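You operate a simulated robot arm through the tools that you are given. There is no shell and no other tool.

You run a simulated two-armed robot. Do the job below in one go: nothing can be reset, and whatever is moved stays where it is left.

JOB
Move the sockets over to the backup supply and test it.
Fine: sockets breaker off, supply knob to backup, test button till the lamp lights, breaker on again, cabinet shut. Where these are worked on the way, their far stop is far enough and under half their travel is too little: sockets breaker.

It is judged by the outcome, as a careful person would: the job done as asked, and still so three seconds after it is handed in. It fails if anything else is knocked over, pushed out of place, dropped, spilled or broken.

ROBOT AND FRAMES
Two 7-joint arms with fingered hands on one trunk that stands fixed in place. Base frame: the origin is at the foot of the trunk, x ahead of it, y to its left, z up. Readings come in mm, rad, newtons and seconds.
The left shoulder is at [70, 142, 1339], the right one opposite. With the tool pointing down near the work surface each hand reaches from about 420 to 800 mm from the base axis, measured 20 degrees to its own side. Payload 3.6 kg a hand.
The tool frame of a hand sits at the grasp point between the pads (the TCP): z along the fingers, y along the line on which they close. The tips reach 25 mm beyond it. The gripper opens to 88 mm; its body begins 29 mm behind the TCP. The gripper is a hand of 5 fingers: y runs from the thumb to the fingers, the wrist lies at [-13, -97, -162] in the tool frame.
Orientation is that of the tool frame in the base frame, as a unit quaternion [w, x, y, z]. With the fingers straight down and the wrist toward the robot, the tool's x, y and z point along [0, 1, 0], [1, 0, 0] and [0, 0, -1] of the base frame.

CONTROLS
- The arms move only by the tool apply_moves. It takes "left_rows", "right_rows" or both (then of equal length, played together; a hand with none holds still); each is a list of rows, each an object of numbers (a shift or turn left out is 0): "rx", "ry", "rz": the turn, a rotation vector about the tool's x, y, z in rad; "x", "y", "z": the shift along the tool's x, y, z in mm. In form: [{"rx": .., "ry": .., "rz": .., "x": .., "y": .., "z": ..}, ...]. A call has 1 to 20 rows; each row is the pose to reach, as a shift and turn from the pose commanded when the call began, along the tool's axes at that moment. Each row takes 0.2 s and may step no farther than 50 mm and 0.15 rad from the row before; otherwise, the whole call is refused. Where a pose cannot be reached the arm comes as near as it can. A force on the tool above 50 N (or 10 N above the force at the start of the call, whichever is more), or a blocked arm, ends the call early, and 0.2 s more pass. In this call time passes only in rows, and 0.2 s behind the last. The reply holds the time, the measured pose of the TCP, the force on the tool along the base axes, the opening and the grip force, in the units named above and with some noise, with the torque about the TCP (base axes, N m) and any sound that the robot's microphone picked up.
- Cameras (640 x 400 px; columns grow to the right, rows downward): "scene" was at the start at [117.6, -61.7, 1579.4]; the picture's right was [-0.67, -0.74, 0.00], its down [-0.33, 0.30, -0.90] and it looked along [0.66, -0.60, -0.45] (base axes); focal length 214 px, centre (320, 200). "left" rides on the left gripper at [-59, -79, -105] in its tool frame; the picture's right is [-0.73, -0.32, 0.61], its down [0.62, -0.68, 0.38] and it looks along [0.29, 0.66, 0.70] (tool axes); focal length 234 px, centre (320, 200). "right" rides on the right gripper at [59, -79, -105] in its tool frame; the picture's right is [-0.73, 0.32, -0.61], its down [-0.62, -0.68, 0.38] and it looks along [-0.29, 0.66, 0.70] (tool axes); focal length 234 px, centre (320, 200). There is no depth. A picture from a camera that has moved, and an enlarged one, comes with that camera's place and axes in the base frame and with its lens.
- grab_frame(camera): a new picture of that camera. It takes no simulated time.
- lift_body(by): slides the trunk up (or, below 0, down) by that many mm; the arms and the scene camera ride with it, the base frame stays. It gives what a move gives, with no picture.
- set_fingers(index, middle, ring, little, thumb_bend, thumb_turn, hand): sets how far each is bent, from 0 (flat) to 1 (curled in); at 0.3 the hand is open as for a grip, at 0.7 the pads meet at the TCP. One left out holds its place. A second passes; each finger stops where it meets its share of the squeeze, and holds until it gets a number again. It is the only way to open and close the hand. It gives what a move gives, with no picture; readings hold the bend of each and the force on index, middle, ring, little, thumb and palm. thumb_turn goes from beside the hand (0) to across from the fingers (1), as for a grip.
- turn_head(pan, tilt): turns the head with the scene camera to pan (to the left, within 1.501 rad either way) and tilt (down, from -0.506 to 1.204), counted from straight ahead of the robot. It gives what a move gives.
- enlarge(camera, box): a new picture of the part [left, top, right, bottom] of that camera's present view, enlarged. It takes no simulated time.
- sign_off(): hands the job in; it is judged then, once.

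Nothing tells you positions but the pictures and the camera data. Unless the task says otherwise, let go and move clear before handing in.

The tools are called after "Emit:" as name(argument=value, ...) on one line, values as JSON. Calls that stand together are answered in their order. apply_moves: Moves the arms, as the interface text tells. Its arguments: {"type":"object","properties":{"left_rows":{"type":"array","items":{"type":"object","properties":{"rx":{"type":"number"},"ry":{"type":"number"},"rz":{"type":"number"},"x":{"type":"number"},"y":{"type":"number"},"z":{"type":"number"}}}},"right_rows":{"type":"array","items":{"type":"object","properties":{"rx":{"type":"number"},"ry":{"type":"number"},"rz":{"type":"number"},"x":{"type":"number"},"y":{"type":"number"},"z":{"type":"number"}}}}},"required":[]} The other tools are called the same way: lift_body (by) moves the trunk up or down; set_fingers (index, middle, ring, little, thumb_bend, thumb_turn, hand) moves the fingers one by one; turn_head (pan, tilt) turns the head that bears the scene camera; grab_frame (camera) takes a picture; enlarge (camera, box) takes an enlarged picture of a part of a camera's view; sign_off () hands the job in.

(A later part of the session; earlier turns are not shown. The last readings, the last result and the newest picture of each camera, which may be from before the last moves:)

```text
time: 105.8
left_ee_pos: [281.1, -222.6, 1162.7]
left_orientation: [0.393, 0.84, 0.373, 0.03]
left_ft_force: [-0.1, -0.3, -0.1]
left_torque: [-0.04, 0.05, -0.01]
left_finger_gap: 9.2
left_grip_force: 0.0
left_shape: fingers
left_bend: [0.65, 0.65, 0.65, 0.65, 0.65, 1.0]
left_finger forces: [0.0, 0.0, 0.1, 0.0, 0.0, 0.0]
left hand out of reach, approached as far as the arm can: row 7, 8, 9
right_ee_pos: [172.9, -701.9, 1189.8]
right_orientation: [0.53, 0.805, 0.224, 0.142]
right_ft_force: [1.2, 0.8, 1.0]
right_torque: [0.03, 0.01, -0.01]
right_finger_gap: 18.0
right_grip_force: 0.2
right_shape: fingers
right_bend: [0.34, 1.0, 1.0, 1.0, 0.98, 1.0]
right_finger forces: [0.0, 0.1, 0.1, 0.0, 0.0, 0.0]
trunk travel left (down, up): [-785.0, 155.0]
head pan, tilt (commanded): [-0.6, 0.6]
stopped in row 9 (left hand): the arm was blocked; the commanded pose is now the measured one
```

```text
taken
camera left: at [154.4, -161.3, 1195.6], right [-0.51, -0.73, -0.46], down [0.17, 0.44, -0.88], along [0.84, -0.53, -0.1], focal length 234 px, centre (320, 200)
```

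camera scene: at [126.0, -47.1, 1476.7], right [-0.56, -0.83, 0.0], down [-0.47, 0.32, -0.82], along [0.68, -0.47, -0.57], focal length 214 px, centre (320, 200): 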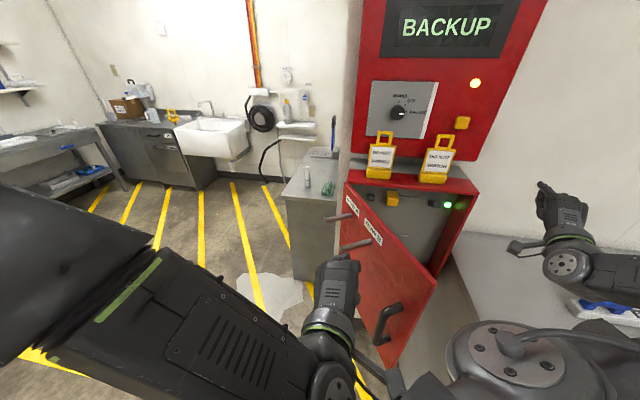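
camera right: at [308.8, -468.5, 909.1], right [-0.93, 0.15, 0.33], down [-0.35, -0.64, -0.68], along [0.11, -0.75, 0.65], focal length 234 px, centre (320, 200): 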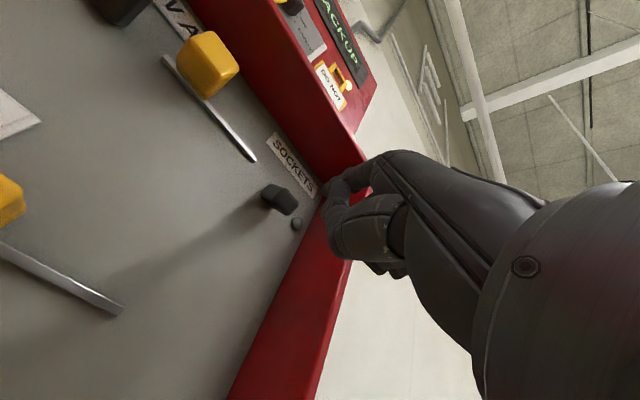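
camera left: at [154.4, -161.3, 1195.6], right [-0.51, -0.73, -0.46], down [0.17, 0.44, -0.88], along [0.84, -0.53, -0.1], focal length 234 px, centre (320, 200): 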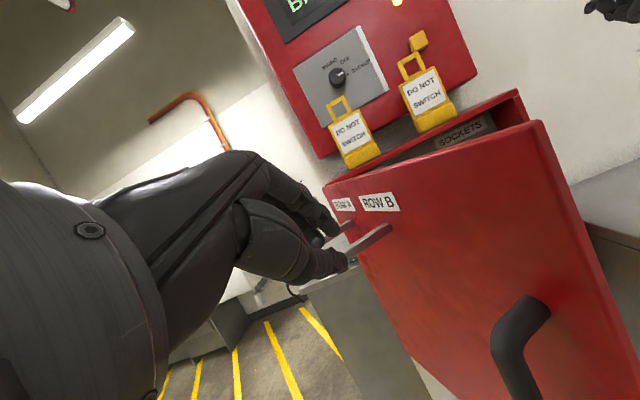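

The left hand now points down and rightward at about 45°, which may be enough. I'll push it right toward the door's outer face near the handle side, away from the levers.

Emit:
apply_moves(left_rows=[{"x": -22, "y": 1, "z": 16}, {"x": -43, "y": 3, "z": 33}, {"x": -63, "y": 6, "z": 50}, {"x": -82, "y": 11, "z": 66}, {"x": -100, "y": 18, "z": 82}])

Emit:
grab_frame(camera="scene")

Emit:
grab_frame(camera="left")

```text
time: 107.0
left_ee_pos: [266.1, -295.2, 1174.6]
left_orientation: [0.389, 0.843, 0.37, 0.036]
left_ft_force: [0.5, -0.3, -0.2]
left_torque: [-0.01, 0.05, 0.0]
left_finger_gap: 9.0
left_grip_force: 0.0
left_shape: fingers
left_bend: [0.65, 0.65, 0.65, 0.65, 0.65, 1.0]
left_finger forces: [0.0, 0.0, 0.0, 0.0, 0.0, 0.0]
left hand out of reach, approached as far as the arm can: row 2, 3, 4, 5
right_ee_pos: [168.9, -704.0, 1187.9]
right_orientation: [0.529, 0.806, 0.224, 0.142]
right_ft_force: [0.4, 0.1, -0.5]
right_torque: [0.01, -0.02, 0.03]
right_finger_gap: 18.3
right_grip_force: 0.0
right_shape: fingers
right_bend: [0.34, 1.0, 1.0, 1.0, 0.98, 1.0]
right_finger forces: [0.0, 0.0, 0.1, 0.1, 0.0, 0.1]
trunk travel left (down, up): [-785.0, 155.0]
head pan, tilt (commanded): [-0.6, 0.6]
```

```text
taken
camera scene: at [123.1, -50.2, 1476.9], right [-0.56, -0.83, 0.0], down [-0.47, 0.32, -0.82], along [0.68, -0.47, -0.57], focal length 214 px, centre (320, 200)
```

scene: 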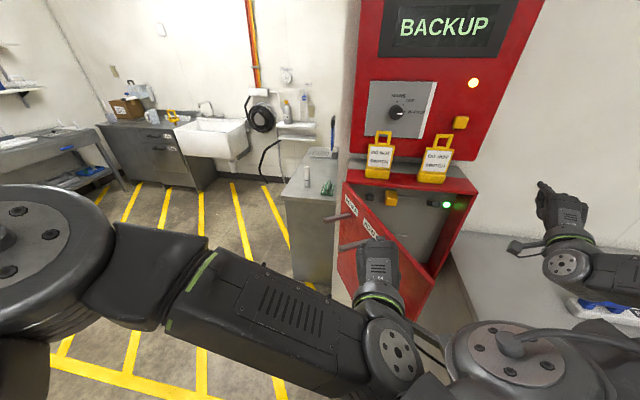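

```text
taken
camera left: at [139.2, -234.1, 1207.1], right [-0.51, -0.72, -0.48], down [0.18, 0.45, -0.87], along [0.84, -0.53, -0.1], focal length 234 px, centre (320, 200)
```

left: 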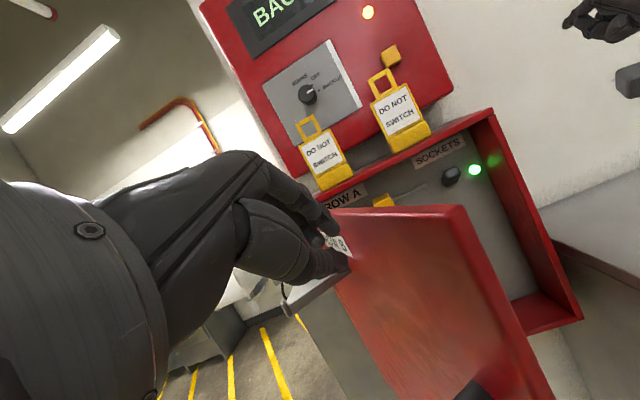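

The left arm is now blocked by my own right shoulder, so it can't go farther that way. I'll retract it to the left; the right hand, fingers-down with the trunk low (like the starting pose), can reach the door's outer face and push it all the way shut.

Emit:
apply_moves(left_rows=[{"x": 24.8, "y": -13, "z": -29.1}, {"x": 55.6, "y": -16.6, "z": -58.2}, {"x": 88.8, "y": -13.8, "z": -89}, {"x": 124, "y": -13.1, "z": -122}, {"x": 160, "y": -7.2, "z": -151}, {"x": 195, "y": -2.5, "z": -179}, {"x": 229, "y": 0.8, "z": -207}])

Emit:
grab_frame(camera="scene")

```text
time: 107.6
left_ee_pos: [269.8, -232.5, 1186.9]
left_orientation: [0.389, 0.843, 0.37, 0.036]
left_ft_force: [1.2, 0.2, 0.3]
left_torque: [-0.04, -0.06, -0.05]
left_finger_gap: 9.0
left_grip_force: 0.0
left_shape: fingers
left_bend: [0.65, 0.65, 0.65, 0.65, 0.65, 1.0]
left_finger forces: [0.0, 0.0, 0.0, 0.0, 0.0, 0.0]
right_ee_pos: [170.3, -702.0, 1190.1]
right_orientation: [0.529, 0.806, 0.224, 0.143]
right_ft_force: [0.0, 0.6, 0.7]
right_torque: [-0.02, -0.01, 0.02]
right_finger_gap: 18.4
right_grip_force: 0.1
right_shape: fingers
right_bend: [0.34, 1.0, 1.0, 1.0, 0.98, 1.0]
right_finger forces: [0.0, 0.0, 0.0, 0.1, 0.0, 0.0]
trunk travel left (down, up): [-785.0, 155.0]
head pan, tilt (commanded): [-0.6, 0.6]
stopped in row 2 (left hand): the force on the tool passed its limit at 84 N (the readings are from after the stop); the commanded pose is now the measured one
```

```text
taken
camera scene: at [122.9, -47.2, 1477.0], right [-0.56, -0.83, 0.0], down [-0.47, 0.32, -0.83], along [0.68, -0.47, -0.56], focal length 214 px, centre (320, 200)
```

scene: 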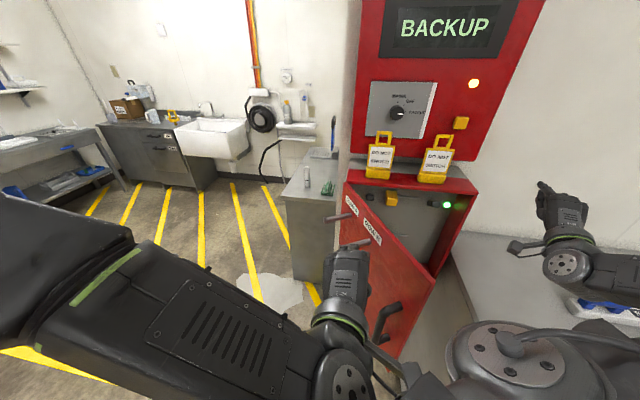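

Something on the left wrist caught (likely its camera bracket against my own shoulder). I'll move it forward away from the torso first, and only then left.

Emit:
apply_moves(left_rows=[{"x": 19, "y": 20, "z": -1.6}, {"x": 38, "y": 40, "z": -3}, {"x": 60, "y": 57, "z": -8}, {"x": 91, "y": 58.6, "z": -32}, {"x": 123, "y": 51.6, "z": -58}, {"x": 154, "y": 39.6, "z": -88}, {"x": 186, "y": 27.5, "z": -119}])

Emit:
grab_frame(camera="scene")

```text
time: 109.2
left_ee_pos: [380.2, -53.7, 1245.7]
left_orientation: [0.388, 0.844, 0.368, 0.038]
left_ft_force: [-0.9, 0.4, 0.7]
left_torque: [-0.02, 0.0, 0.0]
left_finger_gap: 8.6
left_grip_force: 0.0
left_shape: fingers
left_bend: [0.65, 0.65, 0.65, 0.65, 0.65, 1.0]
left_finger forces: [0.0, 0.0, 0.1, 0.1, 0.0, 0.0]
left hand out of reach, approached as far as the arm can: row 3, 4, 7
right_ee_pos: [165.9, -706.0, 1187.8]
right_orientation: [0.528, 0.807, 0.222, 0.144]
right_ft_force: [-1.3, 0.0, -0.2]
right_torque: [0.01, -0.01, 0.01]
right_finger_gap: 18.3
right_grip_force: 0.1
right_shape: fingers
right_bend: [0.34, 1.0, 1.0, 1.0, 0.98, 1.0]
right_finger forces: [0.1, 0.1, 0.0, 0.0, 0.0, 0.0]
trunk travel left (down, up): [-785.0, 155.0]
head pan, tilt (commanded): [-0.6, 0.6]
```

```text
taken
camera scene: at [118.7, -52.9, 1477.2], right [-0.57, -0.82, 0.0], down [-0.46, 0.32, -0.83], along [0.68, -0.47, -0.56], focal length 214 px, centre (320, 200)
```

scene: 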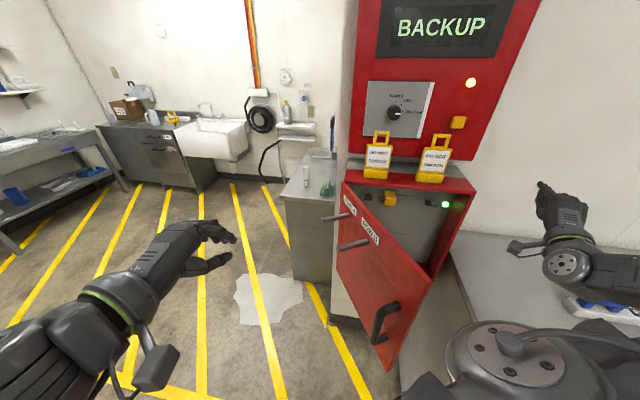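

The left arm is free again. I'll park it further left and start converting the right hand back to a fingers-down pose: first raise it in open space.

Emit:
apply_moves(left_rows=[{"x": 20, "y": -8.5, "z": -18}, {"x": 41, "y": -17, "z": -36}, {"x": 61, "y": -25, "z": -54}, {"x": 82, "y": -34, "z": -73}, {"x": 102, "y": -42, "z": -91}, {"x": 122, "y": -51, "z": -109}], right_rows=[{"x": 17, "y": 28, "z": -23}, {"x": 35, "y": 57, "z": -46}, {"x": 52, "y": 86, "z": -70}, {"x": 70, "y": 114, "z": -93}, {"x": 87, "y": 143, "z": -116}, {"x": 104, "y": 171, "z": -139}])

Emit:
apply_moves(right_rows=[{"rx": 0.146}, {"rx": 0.293}, {"rx": 0.439}, {"rx": 0.586}, {"rx": 0.732}, {"rx": 0.878}, {"rx": 1.025}, {"rx": 1.171}])

Emit:
grab_frame(camera="scene")

Emit:
grab_frame(camera="right")

```text
time: 110.6
left_ee_pos: [405.5, 117.2, 1259.9]
left_orientation: [0.388, 0.844, 0.369, 0.037]
left_ft_force: [1.1, -0.1, 0.4]
left_torque: [-0.02, 0.02, -0.01]
left_finger_gap: 8.8
left_grip_force: 0.0
left_shape: fingers
left_bend: [0.65, 0.65, 0.65, 0.65, 0.65, 1.0]
left_finger forces: [0.0, 0.1, 0.0, 0.0, 0.0, 0.1]
left hand out of reach, approached as far as the arm can: row 1, 2, 3, 4, 5
right_ee_pos: [239.0, -642.8, 1312.1]
right_orientation: [0.531, 0.805, 0.223, 0.143]
right_ft_force: [-0.6, -1.0, 0.4]
right_torque: [0.01, -0.03, 0.01]
right_finger_gap: 18.5
right_grip_force: 0.0
right_shape: fingers
right_bend: [0.33, 1.0, 1.0, 1.0, 0.98, 1.0]
right_finger forces: [0.1, 0.0, 0.0, 0.0, 0.1, 0.1]
right hand out of reach, approached as far as the arm can: row 2, 3, 4, 5, 6
trunk travel left (down, up): [-785.0, 155.0]
head pan, tilt (commanded): [-0.6, 0.6]
```

```text
time: 112.4
left_ee_pos: [399.1, 117.2, 1261.2]
left_orientation: [0.388, 0.843, 0.369, 0.038]
left_ft_force: [-1.1, 0.3, -0.8]
left_torque: [0.0, -0.02, 0.01]
left_finger_gap: 9.0
left_grip_force: 0.0
left_shape: fingers
left_bend: [0.65, 0.65, 0.65, 0.65, 0.65, 1.0]
left_finger forces: [0.1, 0.0, 0.1, 0.0, 0.0, 0.0]
right_ee_pos: [235.2, -642.0, 1313.3]
right_orientation: [-0.004, 0.964, 0.264, -0.002]
right_ft_force: [-1.3, -0.6, 0.4]
right_torque: [0.02, -0.03, 0.06]
right_finger_gap: 18.4
right_grip_force: 0.0
right_shape: fingers
right_bend: [0.33, 1.0, 1.0, 1.0, 0.98, 1.0]
right_finger forces: [0.0, 0.0, 0.1, 0.0, 0.1, 0.1]
right hand out of reach, approached as far as the arm can: row 1, 2, 3, 4, 5, 6
trunk travel left (down, up): [-785.0, 155.0]
head pan, tilt (commanded): [-0.6, 0.6]
```

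```text
taken
camera scene: at [116.5, -50.7, 1477.5], right [-0.56, -0.83, 0.0], down [-0.46, 0.32, -0.83], along [0.68, -0.47, -0.56], focal length 214 px, centre (320, 200)
```

scene: 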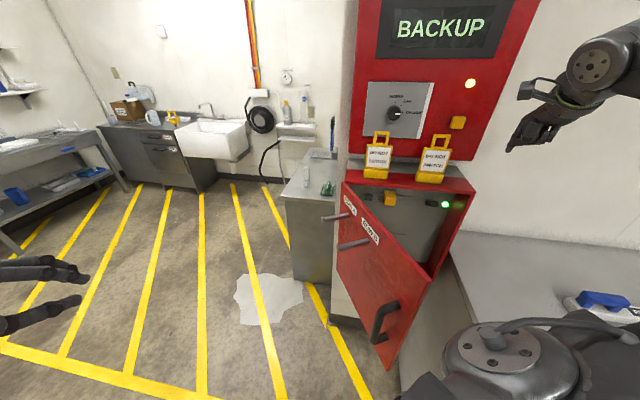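

```text
taken
camera right: at [244.4, -544.1, 1420.2], right [-0.46, -0.65, 0.61], down [-0.89, 0.27, -0.38], along [0.08, -0.71, -0.7], focal length 234 px, centre (320, 200)
```

right: 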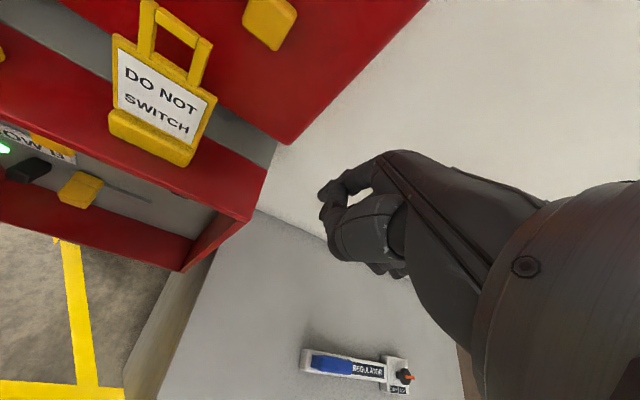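

The right hand is fingers-down on the initial-style branch. I'll raise it and carry it left, high above the door's top edge, to the outer side of the door.

Emit:
apply_moves(right_rows=[{"x": 10, "y": -12.5, "z": -45}, {"x": 25, "y": -30, "z": -88, "rz": -0.05}, {"x": 52, "y": -63, "z": -107, "rz": -0.15}, {"x": 79, "y": -95, "z": -107, "rz": -0.25}, {"x": 105, "y": -128, "z": -107, "rz": -0.35}, {"x": 132, "y": -160, "z": -107, "rz": -0.45}, {"x": 159, "y": -193, "z": -107, "rz": -0.55}, {"x": 186, "y": -226, "z": -107, "rz": -0.62}, {"x": 207, "y": -251, "z": -107, "rz": -0.68}])

Emit:
grab_frame(camera="scene")

Emit:
grab_frame(camera="right")

```text
time: 114.4
left_ee_pos: [405.3, 116.7, 1259.9]
left_orientation: [0.389, 0.843, 0.37, 0.037]
left_ft_force: [0.6, -0.2, 0.2]
left_torque: [0.0, 0.01, -0.06]
left_finger_gap: 8.9
left_grip_force: 0.1
left_shape: fingers
left_bend: [0.65, 0.65, 0.65, 0.65, 0.65, 1.0]
left_finger forces: [0.1, 0.0, 0.0, 0.0, 0.1, 0.0]
right_ee_pos: [293.6, -319.5, 1421.9]
right_orientation: [-0.006, 0.82, 0.572, -0.003]
right_ft_force: [0.3, 0.0, 0.4]
right_torque: [0.02, 0.0, -0.01]
right_finger_gap: 18.2
right_grip_force: 0.0
right_shape: fingers
right_bend: [0.33, 1.0, 1.0, 1.0, 0.98, 1.0]
right_finger forces: [0.0, 0.1, 0.0, 0.0, 0.1, 0.0]
trunk travel left (down, up): [-785.0, 155.0]
head pan, tilt (commanded): [-0.6, 0.6]
```

```text
taken
camera scene: at [123.2, -48.9, 1476.9], right [-0.56, -0.83, 0.0], down [-0.47, 0.32, -0.83], along [0.68, -0.47, -0.56], focal length 214 px, centre (320, 200)
```

scene: 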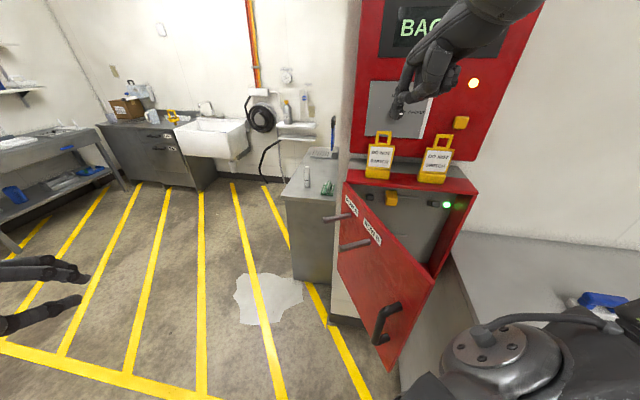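

```text
taken
camera right: at [239.0, -238.2, 1528.8], right [0.06, -0.8, 0.6], down [-0.86, -0.35, -0.38], along [0.51, -0.49, -0.7], focal length 234 px, centre (320, 200)
```

right: 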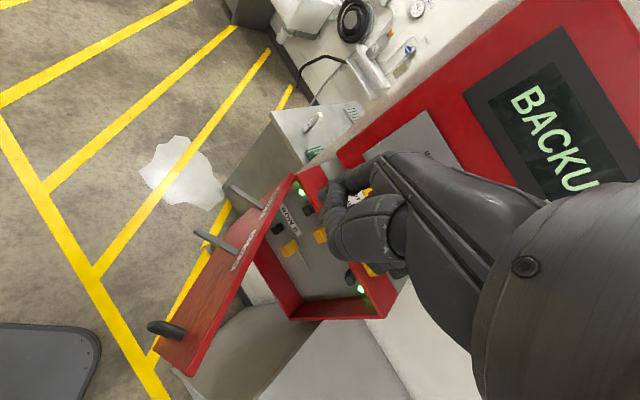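

The right hand is now above the outer side of the door. I'll close its fingers into a compact pinch, shift a little farther off the door's plane, and lower the trunk so the hand comes down beside the outer face.

Emit:
set_fingers(hand="right", index=0.65, middle=0.65, ring=0.65, little=0.65, thumb_bend=0.65, thumb_turn=1.0)

Emit:
apply_moves(right_rows=[{"x": 20, "y": 2}, {"x": 38, "y": 0}])

Emit:
lift_body(by=-200)

Emit:
grab_frame(camera="scene")

Emit:
grab_frame(camera="right")

```text
time: 115.4
left_ee_pos: [404.9, 116.9, 1260.0]
left_orientation: [0.388, 0.843, 0.37, 0.037]
left_ft_force: [-0.7, 0.5, -1.0]
left_torque: [0.03, 0.05, -0.01]
left_finger_gap: 9.1
left_grip_force: 0.1
left_shape: fingers
left_bend: [0.65, 0.65, 0.65, 0.65, 0.65, 1.0]
left_finger forces: [0.1, 0.0, 0.0, 0.1, 0.0, 0.0]
right_ee_pos: [291.9, -320.3, 1422.3]
right_orientation: [-0.006, 0.821, 0.572, -0.003]
right_ft_force: [0.1, -0.6, 0.0]
right_torque: [-0.02, -0.02, -0.02]
right_finger_gap: 8.8
right_grip_force: 0.0
right_shape: fingers
right_bend: [0.65, 0.65, 0.65, 0.65, 0.65, 1.0]
right_finger forces: [0.0, 0.0, 0.0, 0.0, 0.0, 0.1]
trunk travel left (down, up): [-785.0, 155.0]
head pan, tilt (commanded): [-0.6, 0.6]
```

```text
time: 116.0
left_ee_pos: [405.0, 117.7, 1259.2]
left_orientation: [0.389, 0.843, 0.369, 0.036]
left_ft_force: [0.1, -0.8, 0.6]
left_torque: [0.0, 0.0, 0.02]
left_finger_gap: 9.0
left_grip_force: 0.0
left_shape: fingers
left_bend: [0.65, 0.65, 0.65, 0.65, 0.65, 1.0]
left_finger forces: [0.0, 0.0, 0.0, 0.1, 0.1, 0.1]
right_ee_pos: [304.3, -287.5, 1422.8]
right_orientation: [-0.005, 0.821, 0.571, -0.003]
right_ft_force: [0.1, 0.1, 0.2]
right_torque: [-0.03, 0.01, -0.01]
right_finger_gap: 8.6
right_grip_force: 0.1
right_shape: fingers
right_bend: [0.65, 0.65, 0.65, 0.65, 0.65, 1.0]
right_finger forces: [0.0, 0.1, 0.0, 0.0, 0.0, 0.0]
trunk travel left (down, up): [-785.0, 155.0]
head pan, tilt (commanded): [-0.6, 0.6]
```

```text
time: 118.2
left_ee_pos: [405.5, 117.7, 1059.3]
left_orientation: [0.388, 0.843, 0.37, 0.037]
left_ft_force: [-0.1, 0.2, 0.6]
left_torque: [0.01, 0.01, -0.04]
left_finger_gap: 8.9
left_grip_force: 0.1
left_shape: fingers
left_bend: [0.65, 0.65, 0.65, 0.65, 0.65, 1.0]
left_finger forces: [0.0, 0.0, 0.0, 0.0, 0.0, 0.1]
right_ee_pos: [304.2, -287.9, 1223.8]
right_orientation: [-0.006, 0.82, 0.572, -0.003]
right_ft_force: [0.4, 0.3, -0.2]
right_torque: [-0.01, -0.01, -0.01]
right_finger_gap: 8.9
right_grip_force: 0.0
right_shape: fingers
right_bend: [0.65, 0.65, 0.65, 0.65, 0.65, 1.0]
right_finger forces: [0.1, 0.0, 0.1, 0.0, 0.1, 0.1]
trunk travel left (down, up): [-585.0, 355.0]
head pan, tilt (commanded): [-0.6, 0.6]
```

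```text
taken
camera scene: at [122.4, -49.9, 1277.0], right [-0.56, -0.83, 0.0], down [-0.47, 0.32, -0.83], along [0.68, -0.47, -0.56], focal length 214 px, centre (320, 200)
```

scene: 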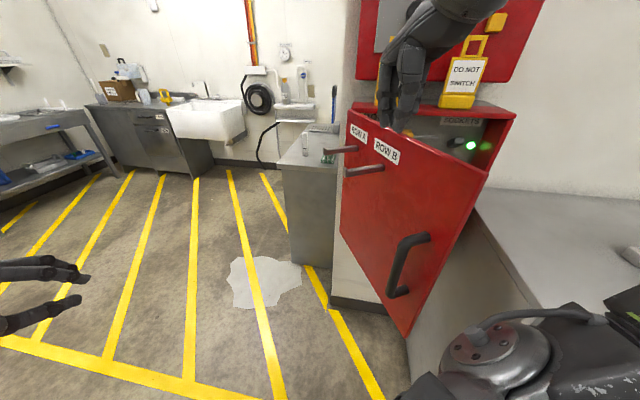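

```text
taken
camera right: at [249.9, -205.9, 1329.1], right [0.06, -0.8, 0.6], down [-0.86, -0.35, -0.38], along [0.51, -0.5, -0.7], focal length 234 px, centre (320, 200)
```

right: 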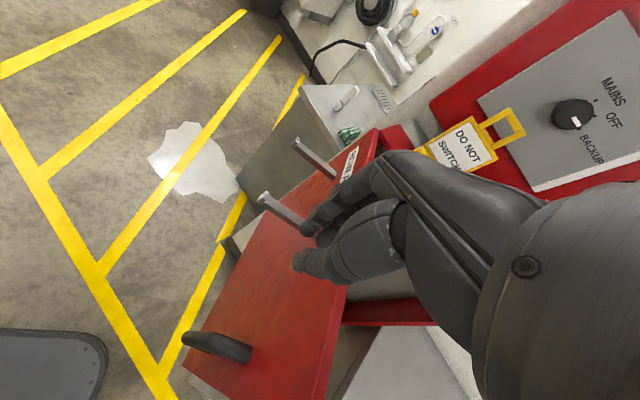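

The finger row runs toward the door, so I'll move about 35 mm farther out before lowering the last 80 mm.

Emit:
apply_moves(right_rows=[{"x": 18, "y": -2}, {"x": 36, "y": -3}])

Emit:
lift_body(by=-82)

Emit:
grab_frame(camera="scene")

Emit:
grab_frame(camera="right")

```text
time: 118.8
left_ee_pos: [405.4, 116.9, 1058.9]
left_orientation: [0.389, 0.843, 0.37, 0.036]
left_ft_force: [0.1, 0.3, 0.1]
left_torque: [0.03, 0.02, 0.0]
left_finger_gap: 8.9
left_grip_force: 0.1
left_shape: fingers
left_bend: [0.65, 0.65, 0.65, 0.65, 0.65, 1.0]
left_finger forces: [0.0, 0.1, 0.0, 0.0, 0.0, 0.0]
right_ee_pos: [314.1, -251.6, 1220.8]
right_orientation: [-0.006, 0.821, 0.571, -0.002]
right_ft_force: [-0.5, -0.1, -0.3]
right_torque: [0.01, 0.01, -0.02]
right_finger_gap: 8.8
right_grip_force: 0.1
right_shape: fingers
right_bend: [0.65, 0.65, 0.65, 0.65, 0.65, 1.0]
right_finger forces: [0.0, 0.1, 0.0, 0.0, 0.0, 0.0]
trunk travel left (down, up): [-585.0, 355.0]
head pan, tilt (commanded): [-0.6, 0.6]
```

```text
time: 120.0
left_ee_pos: [405.7, 116.9, 976.7]
left_orientation: [0.388, 0.843, 0.37, 0.037]
left_ft_force: [1.1, 0.7, 1.3]
left_torque: [-0.04, 0.01, -0.03]
left_finger_gap: 9.1
left_grip_force: 0.1
left_shape: fingers
left_bend: [0.65, 0.65, 0.65, 0.65, 0.65, 1.0]
left_finger forces: [0.1, 0.0, 0.0, 0.0, 0.0, 0.1]
right_ee_pos: [312.8, -253.3, 1139.6]
right_orientation: [-0.005, 0.821, 0.571, -0.003]
right_ft_force: [-0.6, -0.9, 0.4]
right_torque: [0.02, -0.02, -0.01]
right_finger_gap: 8.9
right_grip_force: 0.1
right_shape: fingers
right_bend: [0.65, 0.65, 0.65, 0.65, 0.65, 1.0]
right_finger forces: [0.0, 0.0, 0.0, 0.0, 0.0, 0.0]
trunk travel left (down, up): [-503.0, 437.0]
head pan, tilt (commanded): [-0.6, 0.6]
```

```text
taken
camera scene: at [122.4, -49.9, 1195.0], right [-0.56, -0.83, 0.0], down [-0.47, 0.32, -0.83], along [0.68, -0.47, -0.56], focal length 214 px, centre (320, 200)
```

scene: 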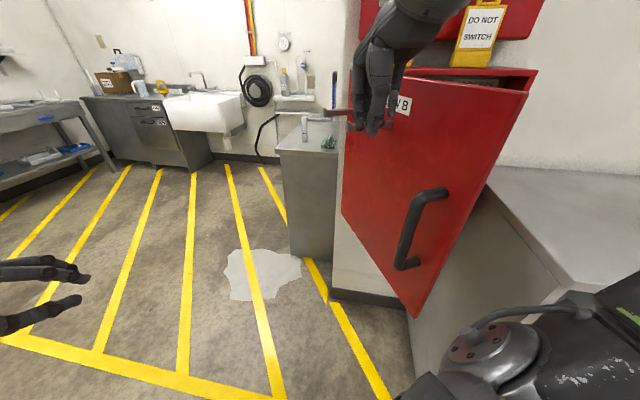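

```text
taken
camera right: at [259.3, -170.5, 1246.2], right [0.06, -0.8, 0.6], down [-0.86, -0.35, -0.38], along [0.51, -0.5, -0.7], focal length 234 px, centre (320, 200)
```

right: 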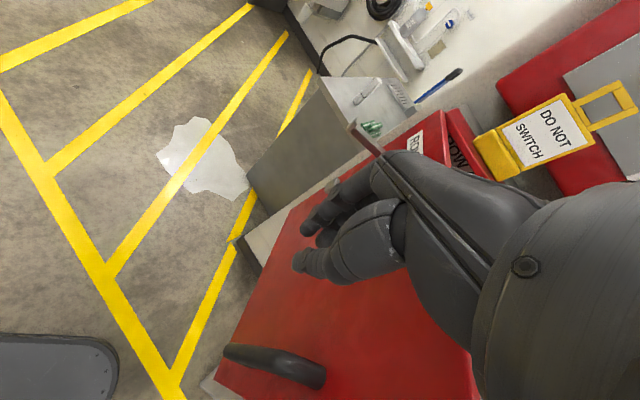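

The hand is now beside the door's outer face with no contact. I'll push it right along the arc toward about 30°.

Emit:
apply_moves(right_rows=[{"x": -16, "y": 2}, {"x": -32, "y": 4}, {"x": -52, "y": 4}, {"x": -72, "y": 4}, {"x": -90, "y": 5}, {"x": -109, "y": 6}, {"x": -126, "y": 9}, {"x": -142, "y": 12}, {"x": -158, "y": 16}, {"x": -173, "y": 21}])

Emit:
grab_frame(camera="scene")

Emit:
grab_frame(camera="right")

```text
time: 122.2
left_ee_pos: [404.6, 116.4, 976.0]
left_orientation: [0.388, 0.843, 0.37, 0.036]
left_ft_force: [-0.4, 0.1, 0.4]
left_torque: [-0.01, 0.01, 0.02]
left_finger_gap: 9.0
left_grip_force: 0.1
left_shape: fingers
left_bend: [0.65, 0.65, 0.65, 0.65, 0.65, 1.0]
left_finger forces: [0.0, 0.0, 0.0, 0.0, 0.0, 0.0]
right_ee_pos: [273.9, -423.4, 1138.3]
right_orientation: [-0.006, 0.821, 0.571, -0.003]
right_ft_force: [0.3, -0.4, 1.1]
right_torque: [-0.01, -0.01, 0.04]
right_finger_gap: 8.6
right_grip_force: 0.0
right_shape: fingers
right_bend: [0.65, 0.65, 0.65, 0.65, 0.65, 1.0]
right_finger forces: [0.0, 0.0, 0.1, 0.0, 0.1, 0.0]
trunk travel left (down, up): [-503.0, 437.0]
head pan, tilt (commanded): [-0.6, 0.6]
```

```text
taken
camera scene: at [122.5, -50.3, 1194.9], right [-0.56, -0.83, 0.0], down [-0.47, 0.32, -0.82], along [0.68, -0.47, -0.57], focal length 214 px, centre (320, 200)
```

scene: 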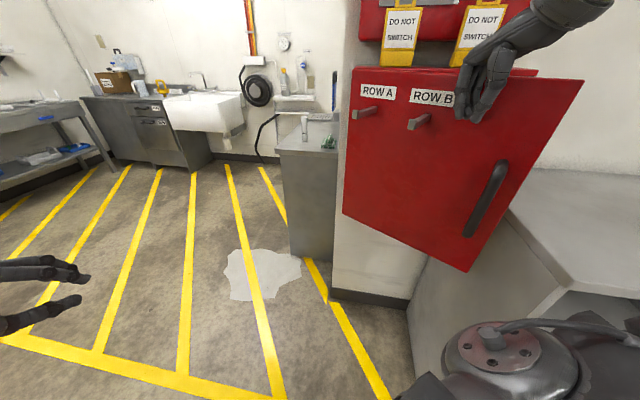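

```text
taken
camera right: at [219.4, -340.9, 1245.2], right [0.06, -0.8, 0.6], down [-0.86, -0.35, -0.38], along [0.51, -0.49, -0.7], focal length 234 px, centre (320, 200)
```

right: 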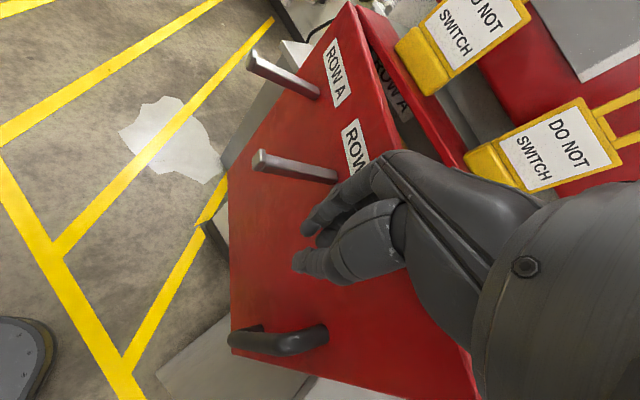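

The door is at about 27° with the levers untouched. I'll push on to about 14°, then look again before lowering for the final push (to keep the knuckles away from tag B).

Emit:
apply_moves(right_rows=[{"x": -14, "y": 6}, {"x": -28, "y": 12}, {"x": -41, "y": 18}, {"x": -52, "y": 26}, {"x": -63, "y": 34}])

Emit:
grab_frame(camera="scene")

Emit:
grab_frame(camera="right")

```text
time: 123.3
left_ee_pos: [405.0, 117.1, 977.2]
left_orientation: [0.387, 0.843, 0.371, 0.038]
left_ft_force: [0.1, -0.6, 0.0]
left_torque: [0.0, 0.02, 0.01]
left_finger_gap: 8.7
left_grip_force: 0.0
left_shape: fingers
left_bend: [0.65, 0.65, 0.65, 0.65, 0.65, 1.0]
left_finger forces: [0.0, 0.1, 0.0, 0.0, 0.1, 0.0]
right_ee_pos: [282.9, -492.4, 1137.8]
right_orientation: [-0.005, 0.82, 0.572, -0.002]
right_ft_force: [0.0, 0.6, 0.0]
right_torque: [-0.02, 0.03, -0.03]
right_finger_gap: 9.1
right_grip_force: 0.1
right_shape: fingers
right_bend: [0.65, 0.65, 0.65, 0.65, 0.65, 1.0]
right_finger forces: [0.0, 0.1, 0.0, 0.0, 0.1, 0.0]
trunk travel left (down, up): [-503.0, 437.0]
head pan, tilt (commanded): [-0.6, 0.6]
```

```text
taken
camera scene: at [122.6, -50.2, 1194.9], right [-0.56, -0.83, 0.0], down [-0.47, 0.32, -0.82], along [0.68, -0.47, -0.57], focal length 214 px, centre (320, 200)
```

scene: 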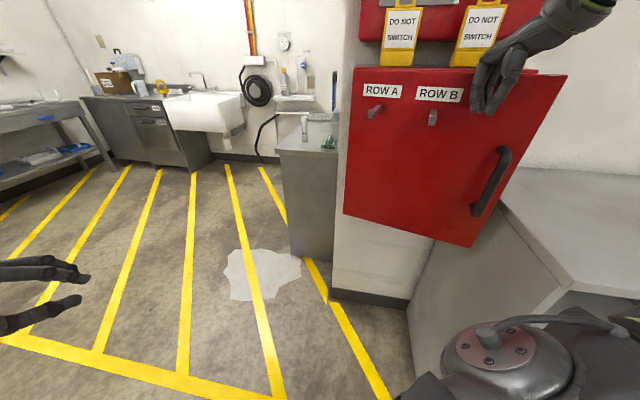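

```text
taken
camera right: at [229.6, -410.8, 1244.6], right [0.06, -0.8, 0.6], down [-0.86, -0.35, -0.38], along [0.51, -0.5, -0.7], focal length 234 px, centre (320, 200)
```

right: 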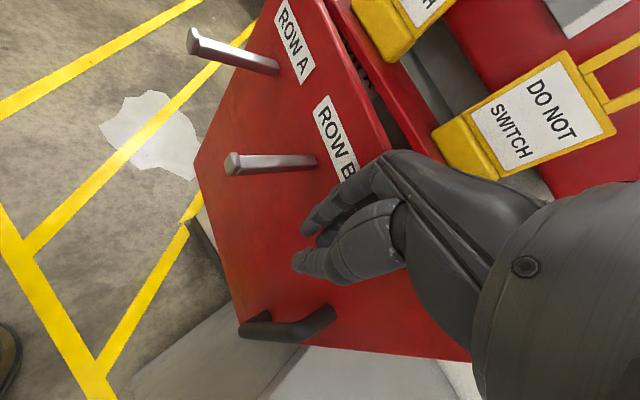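

The door is about 13° from closed. I'll lower the hand 62 mm (between lever B and the handle), square it to the wall, and then push straight in.

Emit:
apply_moves(right_rows=[{"x": -5, "y": -3, "z": 20, "rz": 0.1}, {"x": -10, "y": -6, "z": 40, "rz": 0.2}, {"x": -10, "y": -8, "z": 62, "rz": 0.32}, {"x": -10, "y": -8, "z": 62, "rz": 0.44}])

Emit:
grab_frame(camera="scene")

Emit:
grab_frame(camera="right")

```text
time: 124.3
left_ee_pos: [404.9, 117.6, 976.8]
left_orientation: [0.388, 0.843, 0.37, 0.037]
left_ft_force: [0.6, -0.3, -0.2]
left_torque: [0.01, 0.0, 0.0]
left_finger_gap: 8.9
left_grip_force: 0.0
left_shape: fingers
left_bend: [0.65, 0.65, 0.65, 0.65, 0.65, 1.0]
left_finger forces: [0.0, 0.0, 0.0, 0.0, 0.0, 0.0]
right_ee_pos: [272.5, -498.0, 1074.9]
right_orientation: [-0.005, 0.926, 0.378, -0.004]
right_ft_force: [-0.2, 0.5, 0.3]
right_torque: [0.04, 0.02, -0.04]
right_finger_gap: 8.7
right_grip_force: 0.0
right_shape: fingers
right_bend: [0.65, 0.65, 0.65, 0.65, 0.65, 1.0]
right_finger forces: [0.0, 0.0, 0.0, 0.0, 0.0, 0.0]
trunk travel left (down, up): [-503.0, 437.0]
head pan, tilt (commanded): [-0.6, 0.6]
```

```text
taken
camera scene: at [122.7, -49.4, 1194.9], right [-0.56, -0.83, 0.0], down [-0.47, 0.32, -0.83], along [0.68, -0.47, -0.56], focal length 214 px, centre (320, 200)
```

scene: 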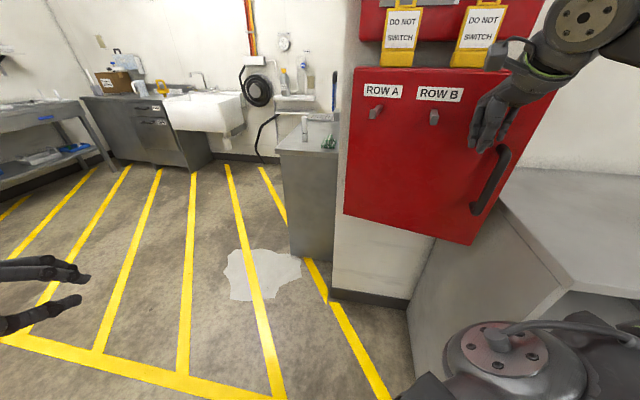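

```text
taken
camera right: at [258.8, -401.7, 1182.3], right [-0.29, -0.74, 0.61], down [-0.93, 0.05, -0.37], along [0.24, -0.67, -0.7], focal length 234 px, centre (320, 200)
```

right: 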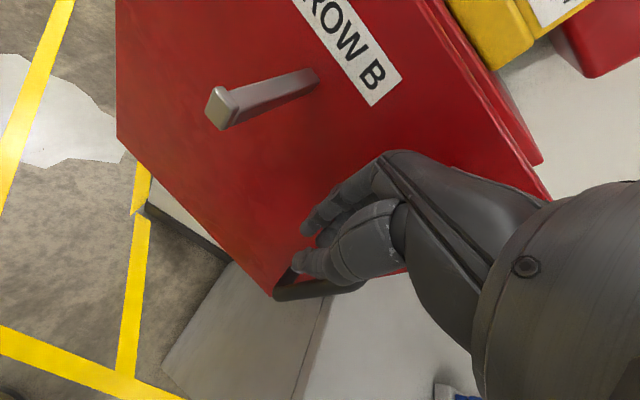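

The hand is between lever B and the handle. I'll rise slightly, shift a touch left, and push straight toward the wall until the door is shut.

Emit:
apply_moves(right_rows=[{"x": 8, "y": 5, "z": -10}, {"x": 8, "y": 15, "z": -10}, {"x": 8, "y": 25, "z": -10}, {"x": 8, "y": 35, "z": -10}, {"x": 8, "y": 43, "z": -10}, {"x": 8, "y": 51, "z": -10}, {"x": 8, "y": 58, "z": -10}])

Emit:
grab_frame(camera="scene")

Emit:
grab_frame(camera="right")

```text
time: 126.0
left_ee_pos: [405.6, 116.4, 976.9]
left_orientation: [0.388, 0.843, 0.37, 0.037]
left_ft_force: [0.0, 0.2, -0.6]
left_torque: [-0.04, -0.03, -0.02]
left_finger_gap: 9.0
left_grip_force: 0.1
left_shape: fingers
left_bend: [0.65, 0.65, 0.65, 0.65, 0.65, 1.0]
left_finger forces: [0.0, 0.0, 0.1, 0.0, 0.0, 0.0]
right_ee_pos: [317.8, -535.6, 1085.8]
right_orientation: [-0.006, 0.926, 0.378, -0.003]
right_ft_force: [0.0, 0.3, 0.7]
right_torque: [-0.01, -0.02, 0.03]
right_finger_gap: 8.9
right_grip_force: 0.1
right_shape: fingers
right_bend: [0.65, 0.65, 0.65, 0.65, 0.65, 1.0]
right_finger forces: [0.0, 0.0, 0.1, 0.0, 0.1, 0.0]
trunk travel left (down, up): [-503.0, 437.0]
head pan, tilt (commanded): [-0.6, 0.6]
```

```text
taken
camera scene: at [122.7, -50.2, 1194.9], right [-0.56, -0.83, 0.0], down [-0.47, 0.32, -0.82], along [0.68, -0.47, -0.57], focal length 214 px, centre (320, 200)
```

scene: 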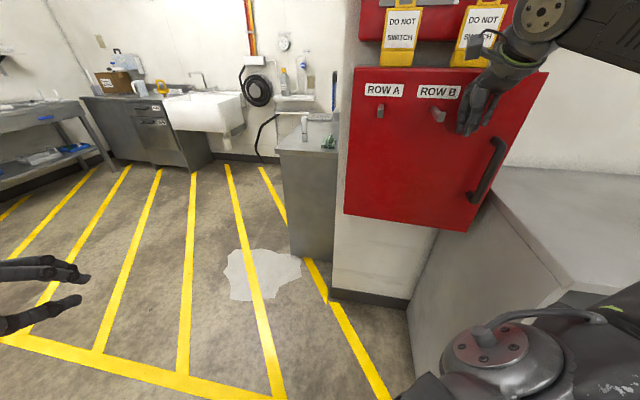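

```text
taken
camera right: at [304.0, -438.8, 1192.5], right [-0.28, -0.74, 0.61], down [-0.93, 0.05, -0.37], along [0.25, -0.67, -0.7], focal length 234 px, centre (320, 200)
```

right: 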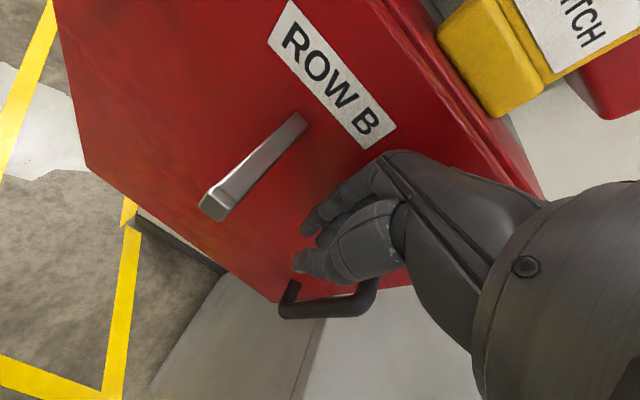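

The door looks nearly shut. I'll zoom in to check the remaining gap.

Emit:
enlarge(camera="scene", box=[340, 40, 560, 240])

Emit:
enlarge(camera="right", box=[360, 0, 640, 230])

```text
2.00 times, centred on (450, 140) of scene
camera zoom: at [122.7, -50.2, 1194.9], right [-0.56, -0.83, 0.0], down [-0.47, 0.32, -0.82], along [0.68, -0.47, -0.57], focal length 429 px, centre (60, 320)
```

zoom: 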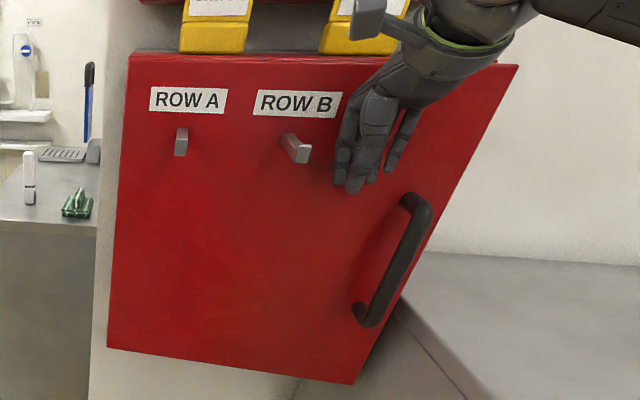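

```text
1.74 times, centred on (500, 115) of right
camera zoom: at [304.0, -438.8, 1192.5], right [-0.28, -0.74, 0.61], down [-0.93, 0.05, -0.37], along [0.25, -0.67, -0.7], focal length 407 px, centre (7, 348)
```

zoom: 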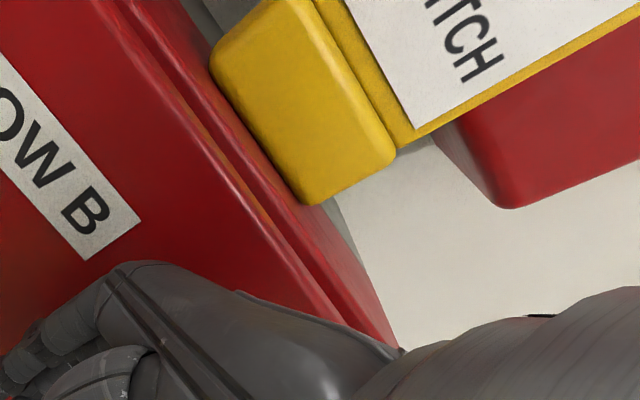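

Nearly closed, with only a thin seam. I'll press a little farther until the door firmly meets the frame.

Emit:
apply_moves(right_rows=[{"y": 4}, {"y": 8}, {"y": 12}, {"y": 16}])

Emit:
enlarge(camera="scene", box=[340, 40, 560, 240])

Emit:
enlarge(camera="right", box=[360, 0, 640, 230])

```text
time: 127.0
left_ee_pos: [405.1, 118.4, 978.1]
left_orientation: [0.388, 0.843, 0.37, 0.037]
left_ft_force: [0.0, -0.6, -0.2]
left_torque: [-0.01, 0.0, 0.0]
left_finger_gap: 9.0
left_grip_force: 0.0
left_shape: fingers
left_bend: [0.65, 0.65, 0.65, 0.65, 0.65, 1.0]
left_finger forces: [0.0, 0.1, 0.1, 0.0, 0.1, 0.0]
right_ee_pos: [329.8, -546.8, 1084.8]
right_orientation: [-0.005, 0.926, 0.379, -0.004]
right_ft_force: [-0.7, -0.7, 0.7]
right_torque: [-0.02, -0.01, -0.01]
right_finger_gap: 8.9
right_grip_force: 0.1
right_shape: fingers
right_bend: [0.65, 0.65, 0.65, 0.65, 0.65, 1.0]
right_finger forces: [0.0, 0.0, 0.0, 0.0, 0.1, 0.1]
trunk travel left (down, up): [-503.0, 437.0]
head pan, tilt (commanded): [-0.6, 0.6]
```

```text
2.00 times, centred on (450, 140) of scene
camera zoom: at [122.6, -50.0, 1194.9], right [-0.56, -0.83, 0.0], down [-0.47, 0.32, -0.82], along [0.68, -0.47, -0.57], focal length 429 px, centre (60, 320)
```

zoom: 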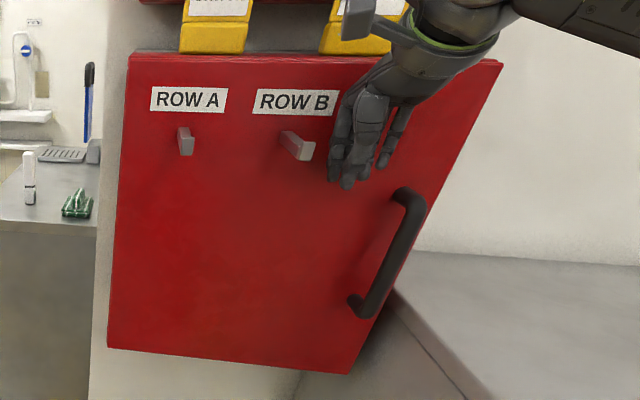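

```text
1.74 times, centred on (500, 115) of right
camera zoom: at [315.3, -449.5, 1192.1], right [-0.28, -0.74, 0.61], down [-0.93, 0.05, -0.37], along [0.25, -0.67, -0.7], focal length 407 px, centre (7, 348)
```

zoom: 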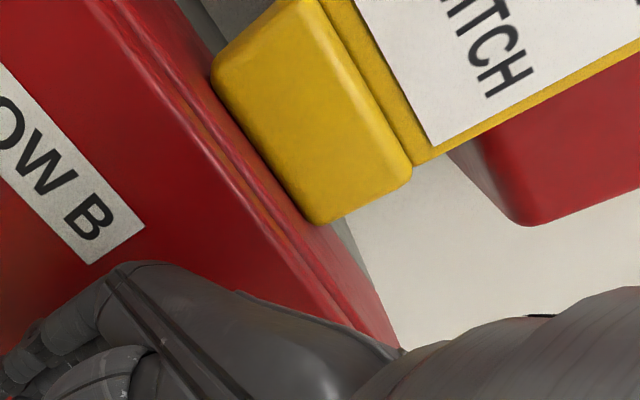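

The door is still following freely. A bit more until I feel it seat.

Emit:
apply_moves(right_rows=[{"y": 3}, {"y": 6}, {"y": 9}, {"y": 12}])

Emit:
enlarge(camera="scene", box=[340, 40, 560, 240])

Emit:
enlarge(camera="right", box=[360, 0, 640, 230])

```text
time: 128.0
left_ee_pos: [403.2, 118.4, 978.2]
left_orientation: [0.39, 0.843, 0.369, 0.037]
left_ft_force: [0.0, -0.3, -0.1]
left_torque: [-0.01, 0.02, -0.05]
left_finger_gap: 9.0
left_grip_force: 0.0
left_shape: fingers
left_bend: [0.65, 0.65, 0.65, 0.65, 0.65, 1.0]
left_finger forces: [0.0, 0.0, 0.0, 0.1, 0.0, 0.1]
right_ee_pos: [336.0, -554.0, 1086.8]
right_orientation: [-0.005, 0.926, 0.378, -0.004]
right_ft_force: [-8.0, 7.6, -0.8]
right_torque: [-0.03, -0.05, -0.13]
right_finger_gap: 8.9
right_grip_force: 5.6
right_shape: fingers
right_bend: [0.65, 0.7, 0.65, 0.65, 0.65, 1.0]
right_finger forces: [0.1, 10.2, 0.5, 0.0, 0.0, 0.0]
trunk travel left (down, up): [-503.0, 437.0]
head pan, tilt (commanded): [-0.6, 0.6]
```

```text
2.00 times, centred on (450, 140) of scene
camera zoom: at [120.6, -48.1, 1195.2], right [-0.56, -0.83, 0.0], down [-0.46, 0.32, -0.83], along [0.68, -0.47, -0.56], focal length 429 px, centre (60, 320)
```

zoom: 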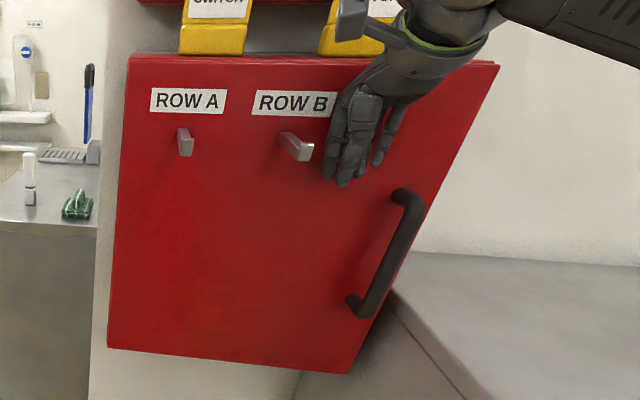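

```text
1.74 times, centred on (500, 115) of right
camera zoom: at [321.8, -456.3, 1192.3], right [-0.29, -0.74, 0.61], down [-0.93, 0.05, -0.37], along [0.25, -0.67, -0.7], focal length 407 px, centre (7, 348)
```

zoom: 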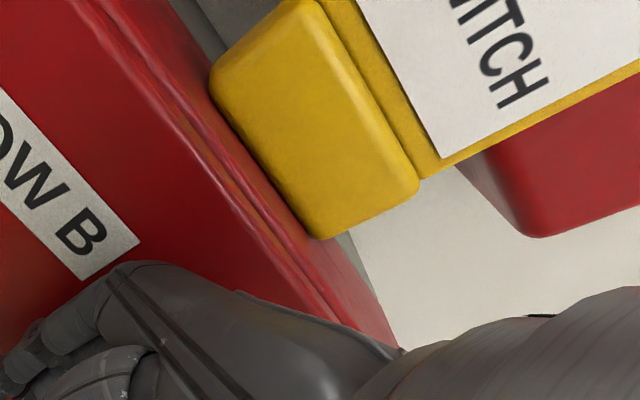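

The door is now seated against the frame (about 11 N reaction). I'll press slightly more, then draw the hand straight back and check it stays shut.

Emit:
apply_moves(right_rows=[{"y": 2.5}, {"y": 5}, {"y": 5}])

Emit:
apply_moves(right_rows=[{"y": -8}, {"y": -25}, {"y": -45}, {"y": -70}])

Emit:
enlarge(camera="scene", box=[340, 40, 560, 240])

Emit:
grab_frame(camera="right")

```text
time: 128.8
left_ee_pos: [403.3, 119.0, 977.7]
left_orientation: [0.391, 0.842, 0.369, 0.038]
left_ft_force: [-0.3, 1.3, 0.1]
left_torque: [-0.02, 0.03, -0.03]
left_finger_gap: 8.7
left_grip_force: 0.1
left_shape: fingers
left_bend: [0.65, 0.65, 0.65, 0.65, 0.65, 1.0]
left_finger forces: [0.0, 0.1, 0.1, 0.0, 0.1, 0.1]
right_ee_pos: [337.1, -555.0, 1087.1]
right_orientation: [-0.005, 0.925, 0.379, -0.004]
right_ft_force: [-18.9, 17.4, -9.6]
right_torque: [0.02, -0.15, -0.38]
right_finger_gap: 8.8
right_grip_force: 12.5
right_shape: fingers
right_bend: [0.65, 0.7, 0.69, 0.65, 0.65, 1.0]
right_finger forces: [0.0, 19.1, 6.4, 0.1, 0.0, 0.0]
trunk travel left (down, up): [-503.0, 437.0]
head pan, tilt (commanded): [-0.6, 0.6]
```

```text
time: 129.8
left_ee_pos: [405.1, 118.0, 977.6]
left_orientation: [0.39, 0.843, 0.369, 0.037]
left_ft_force: [-0.3, 0.1, -1.2]
left_torque: [0.0, 0.02, 0.01]
left_finger_gap: 8.6
left_grip_force: 0.0
left_shape: fingers
left_bend: [0.65, 0.65, 0.65, 0.65, 0.65, 1.0]
left_finger forces: [0.1, 0.0, 0.0, 0.0, 0.0, 0.0]
right_ee_pos: [292.3, -508.1, 1086.1]
right_orientation: [-0.005, 0.925, 0.379, -0.004]
right_ft_force: [-0.4, 0.0, -0.5]
right_torque: [0.01, -0.02, 0.01]
right_finger_gap: 8.9
right_grip_force: 0.0
right_shape: fingers
right_bend: [0.65, 0.65, 0.65, 0.65, 0.65, 1.0]
right_finger forces: [0.0, 0.1, 0.0, 0.1, 0.1, 0.0]
trunk travel left (down, up): [-503.0, 437.0]
head pan, tilt (commanded): [-0.6, 0.6]
```

```text
2.00 times, centred on (450, 140) of scene
camera zoom: at [121.8, -49.3, 1195.1], right [-0.56, -0.83, 0.0], down [-0.47, 0.32, -0.83], along [0.68, -0.47, -0.56], focal length 429 px, centre (60, 320)
```

zoom: 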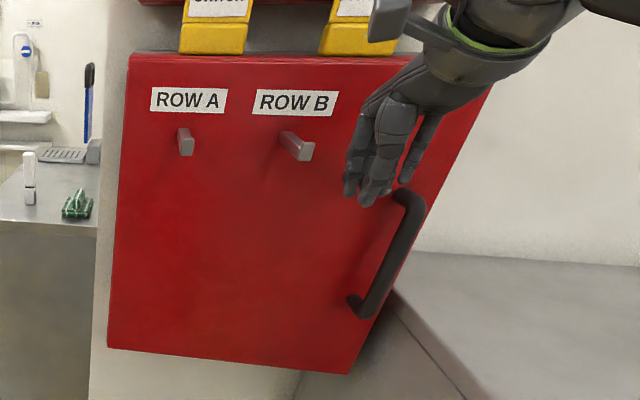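

```text
taken
camera right: at [278.1, -410.9, 1192.9], right [-0.29, -0.74, 0.61], down [-0.93, 0.05, -0.37], along [0.25, -0.67, -0.7], focal length 234 px, centre (320, 200)
```

right: 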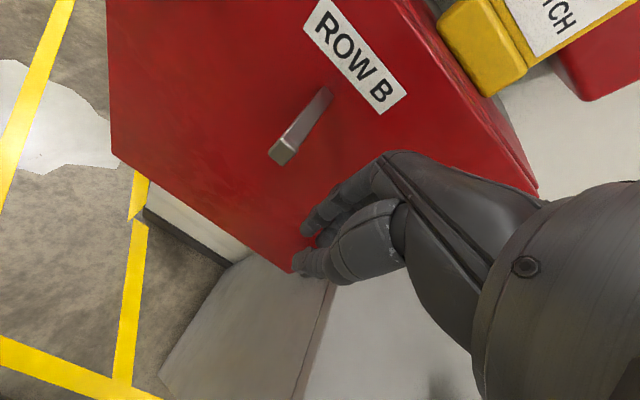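

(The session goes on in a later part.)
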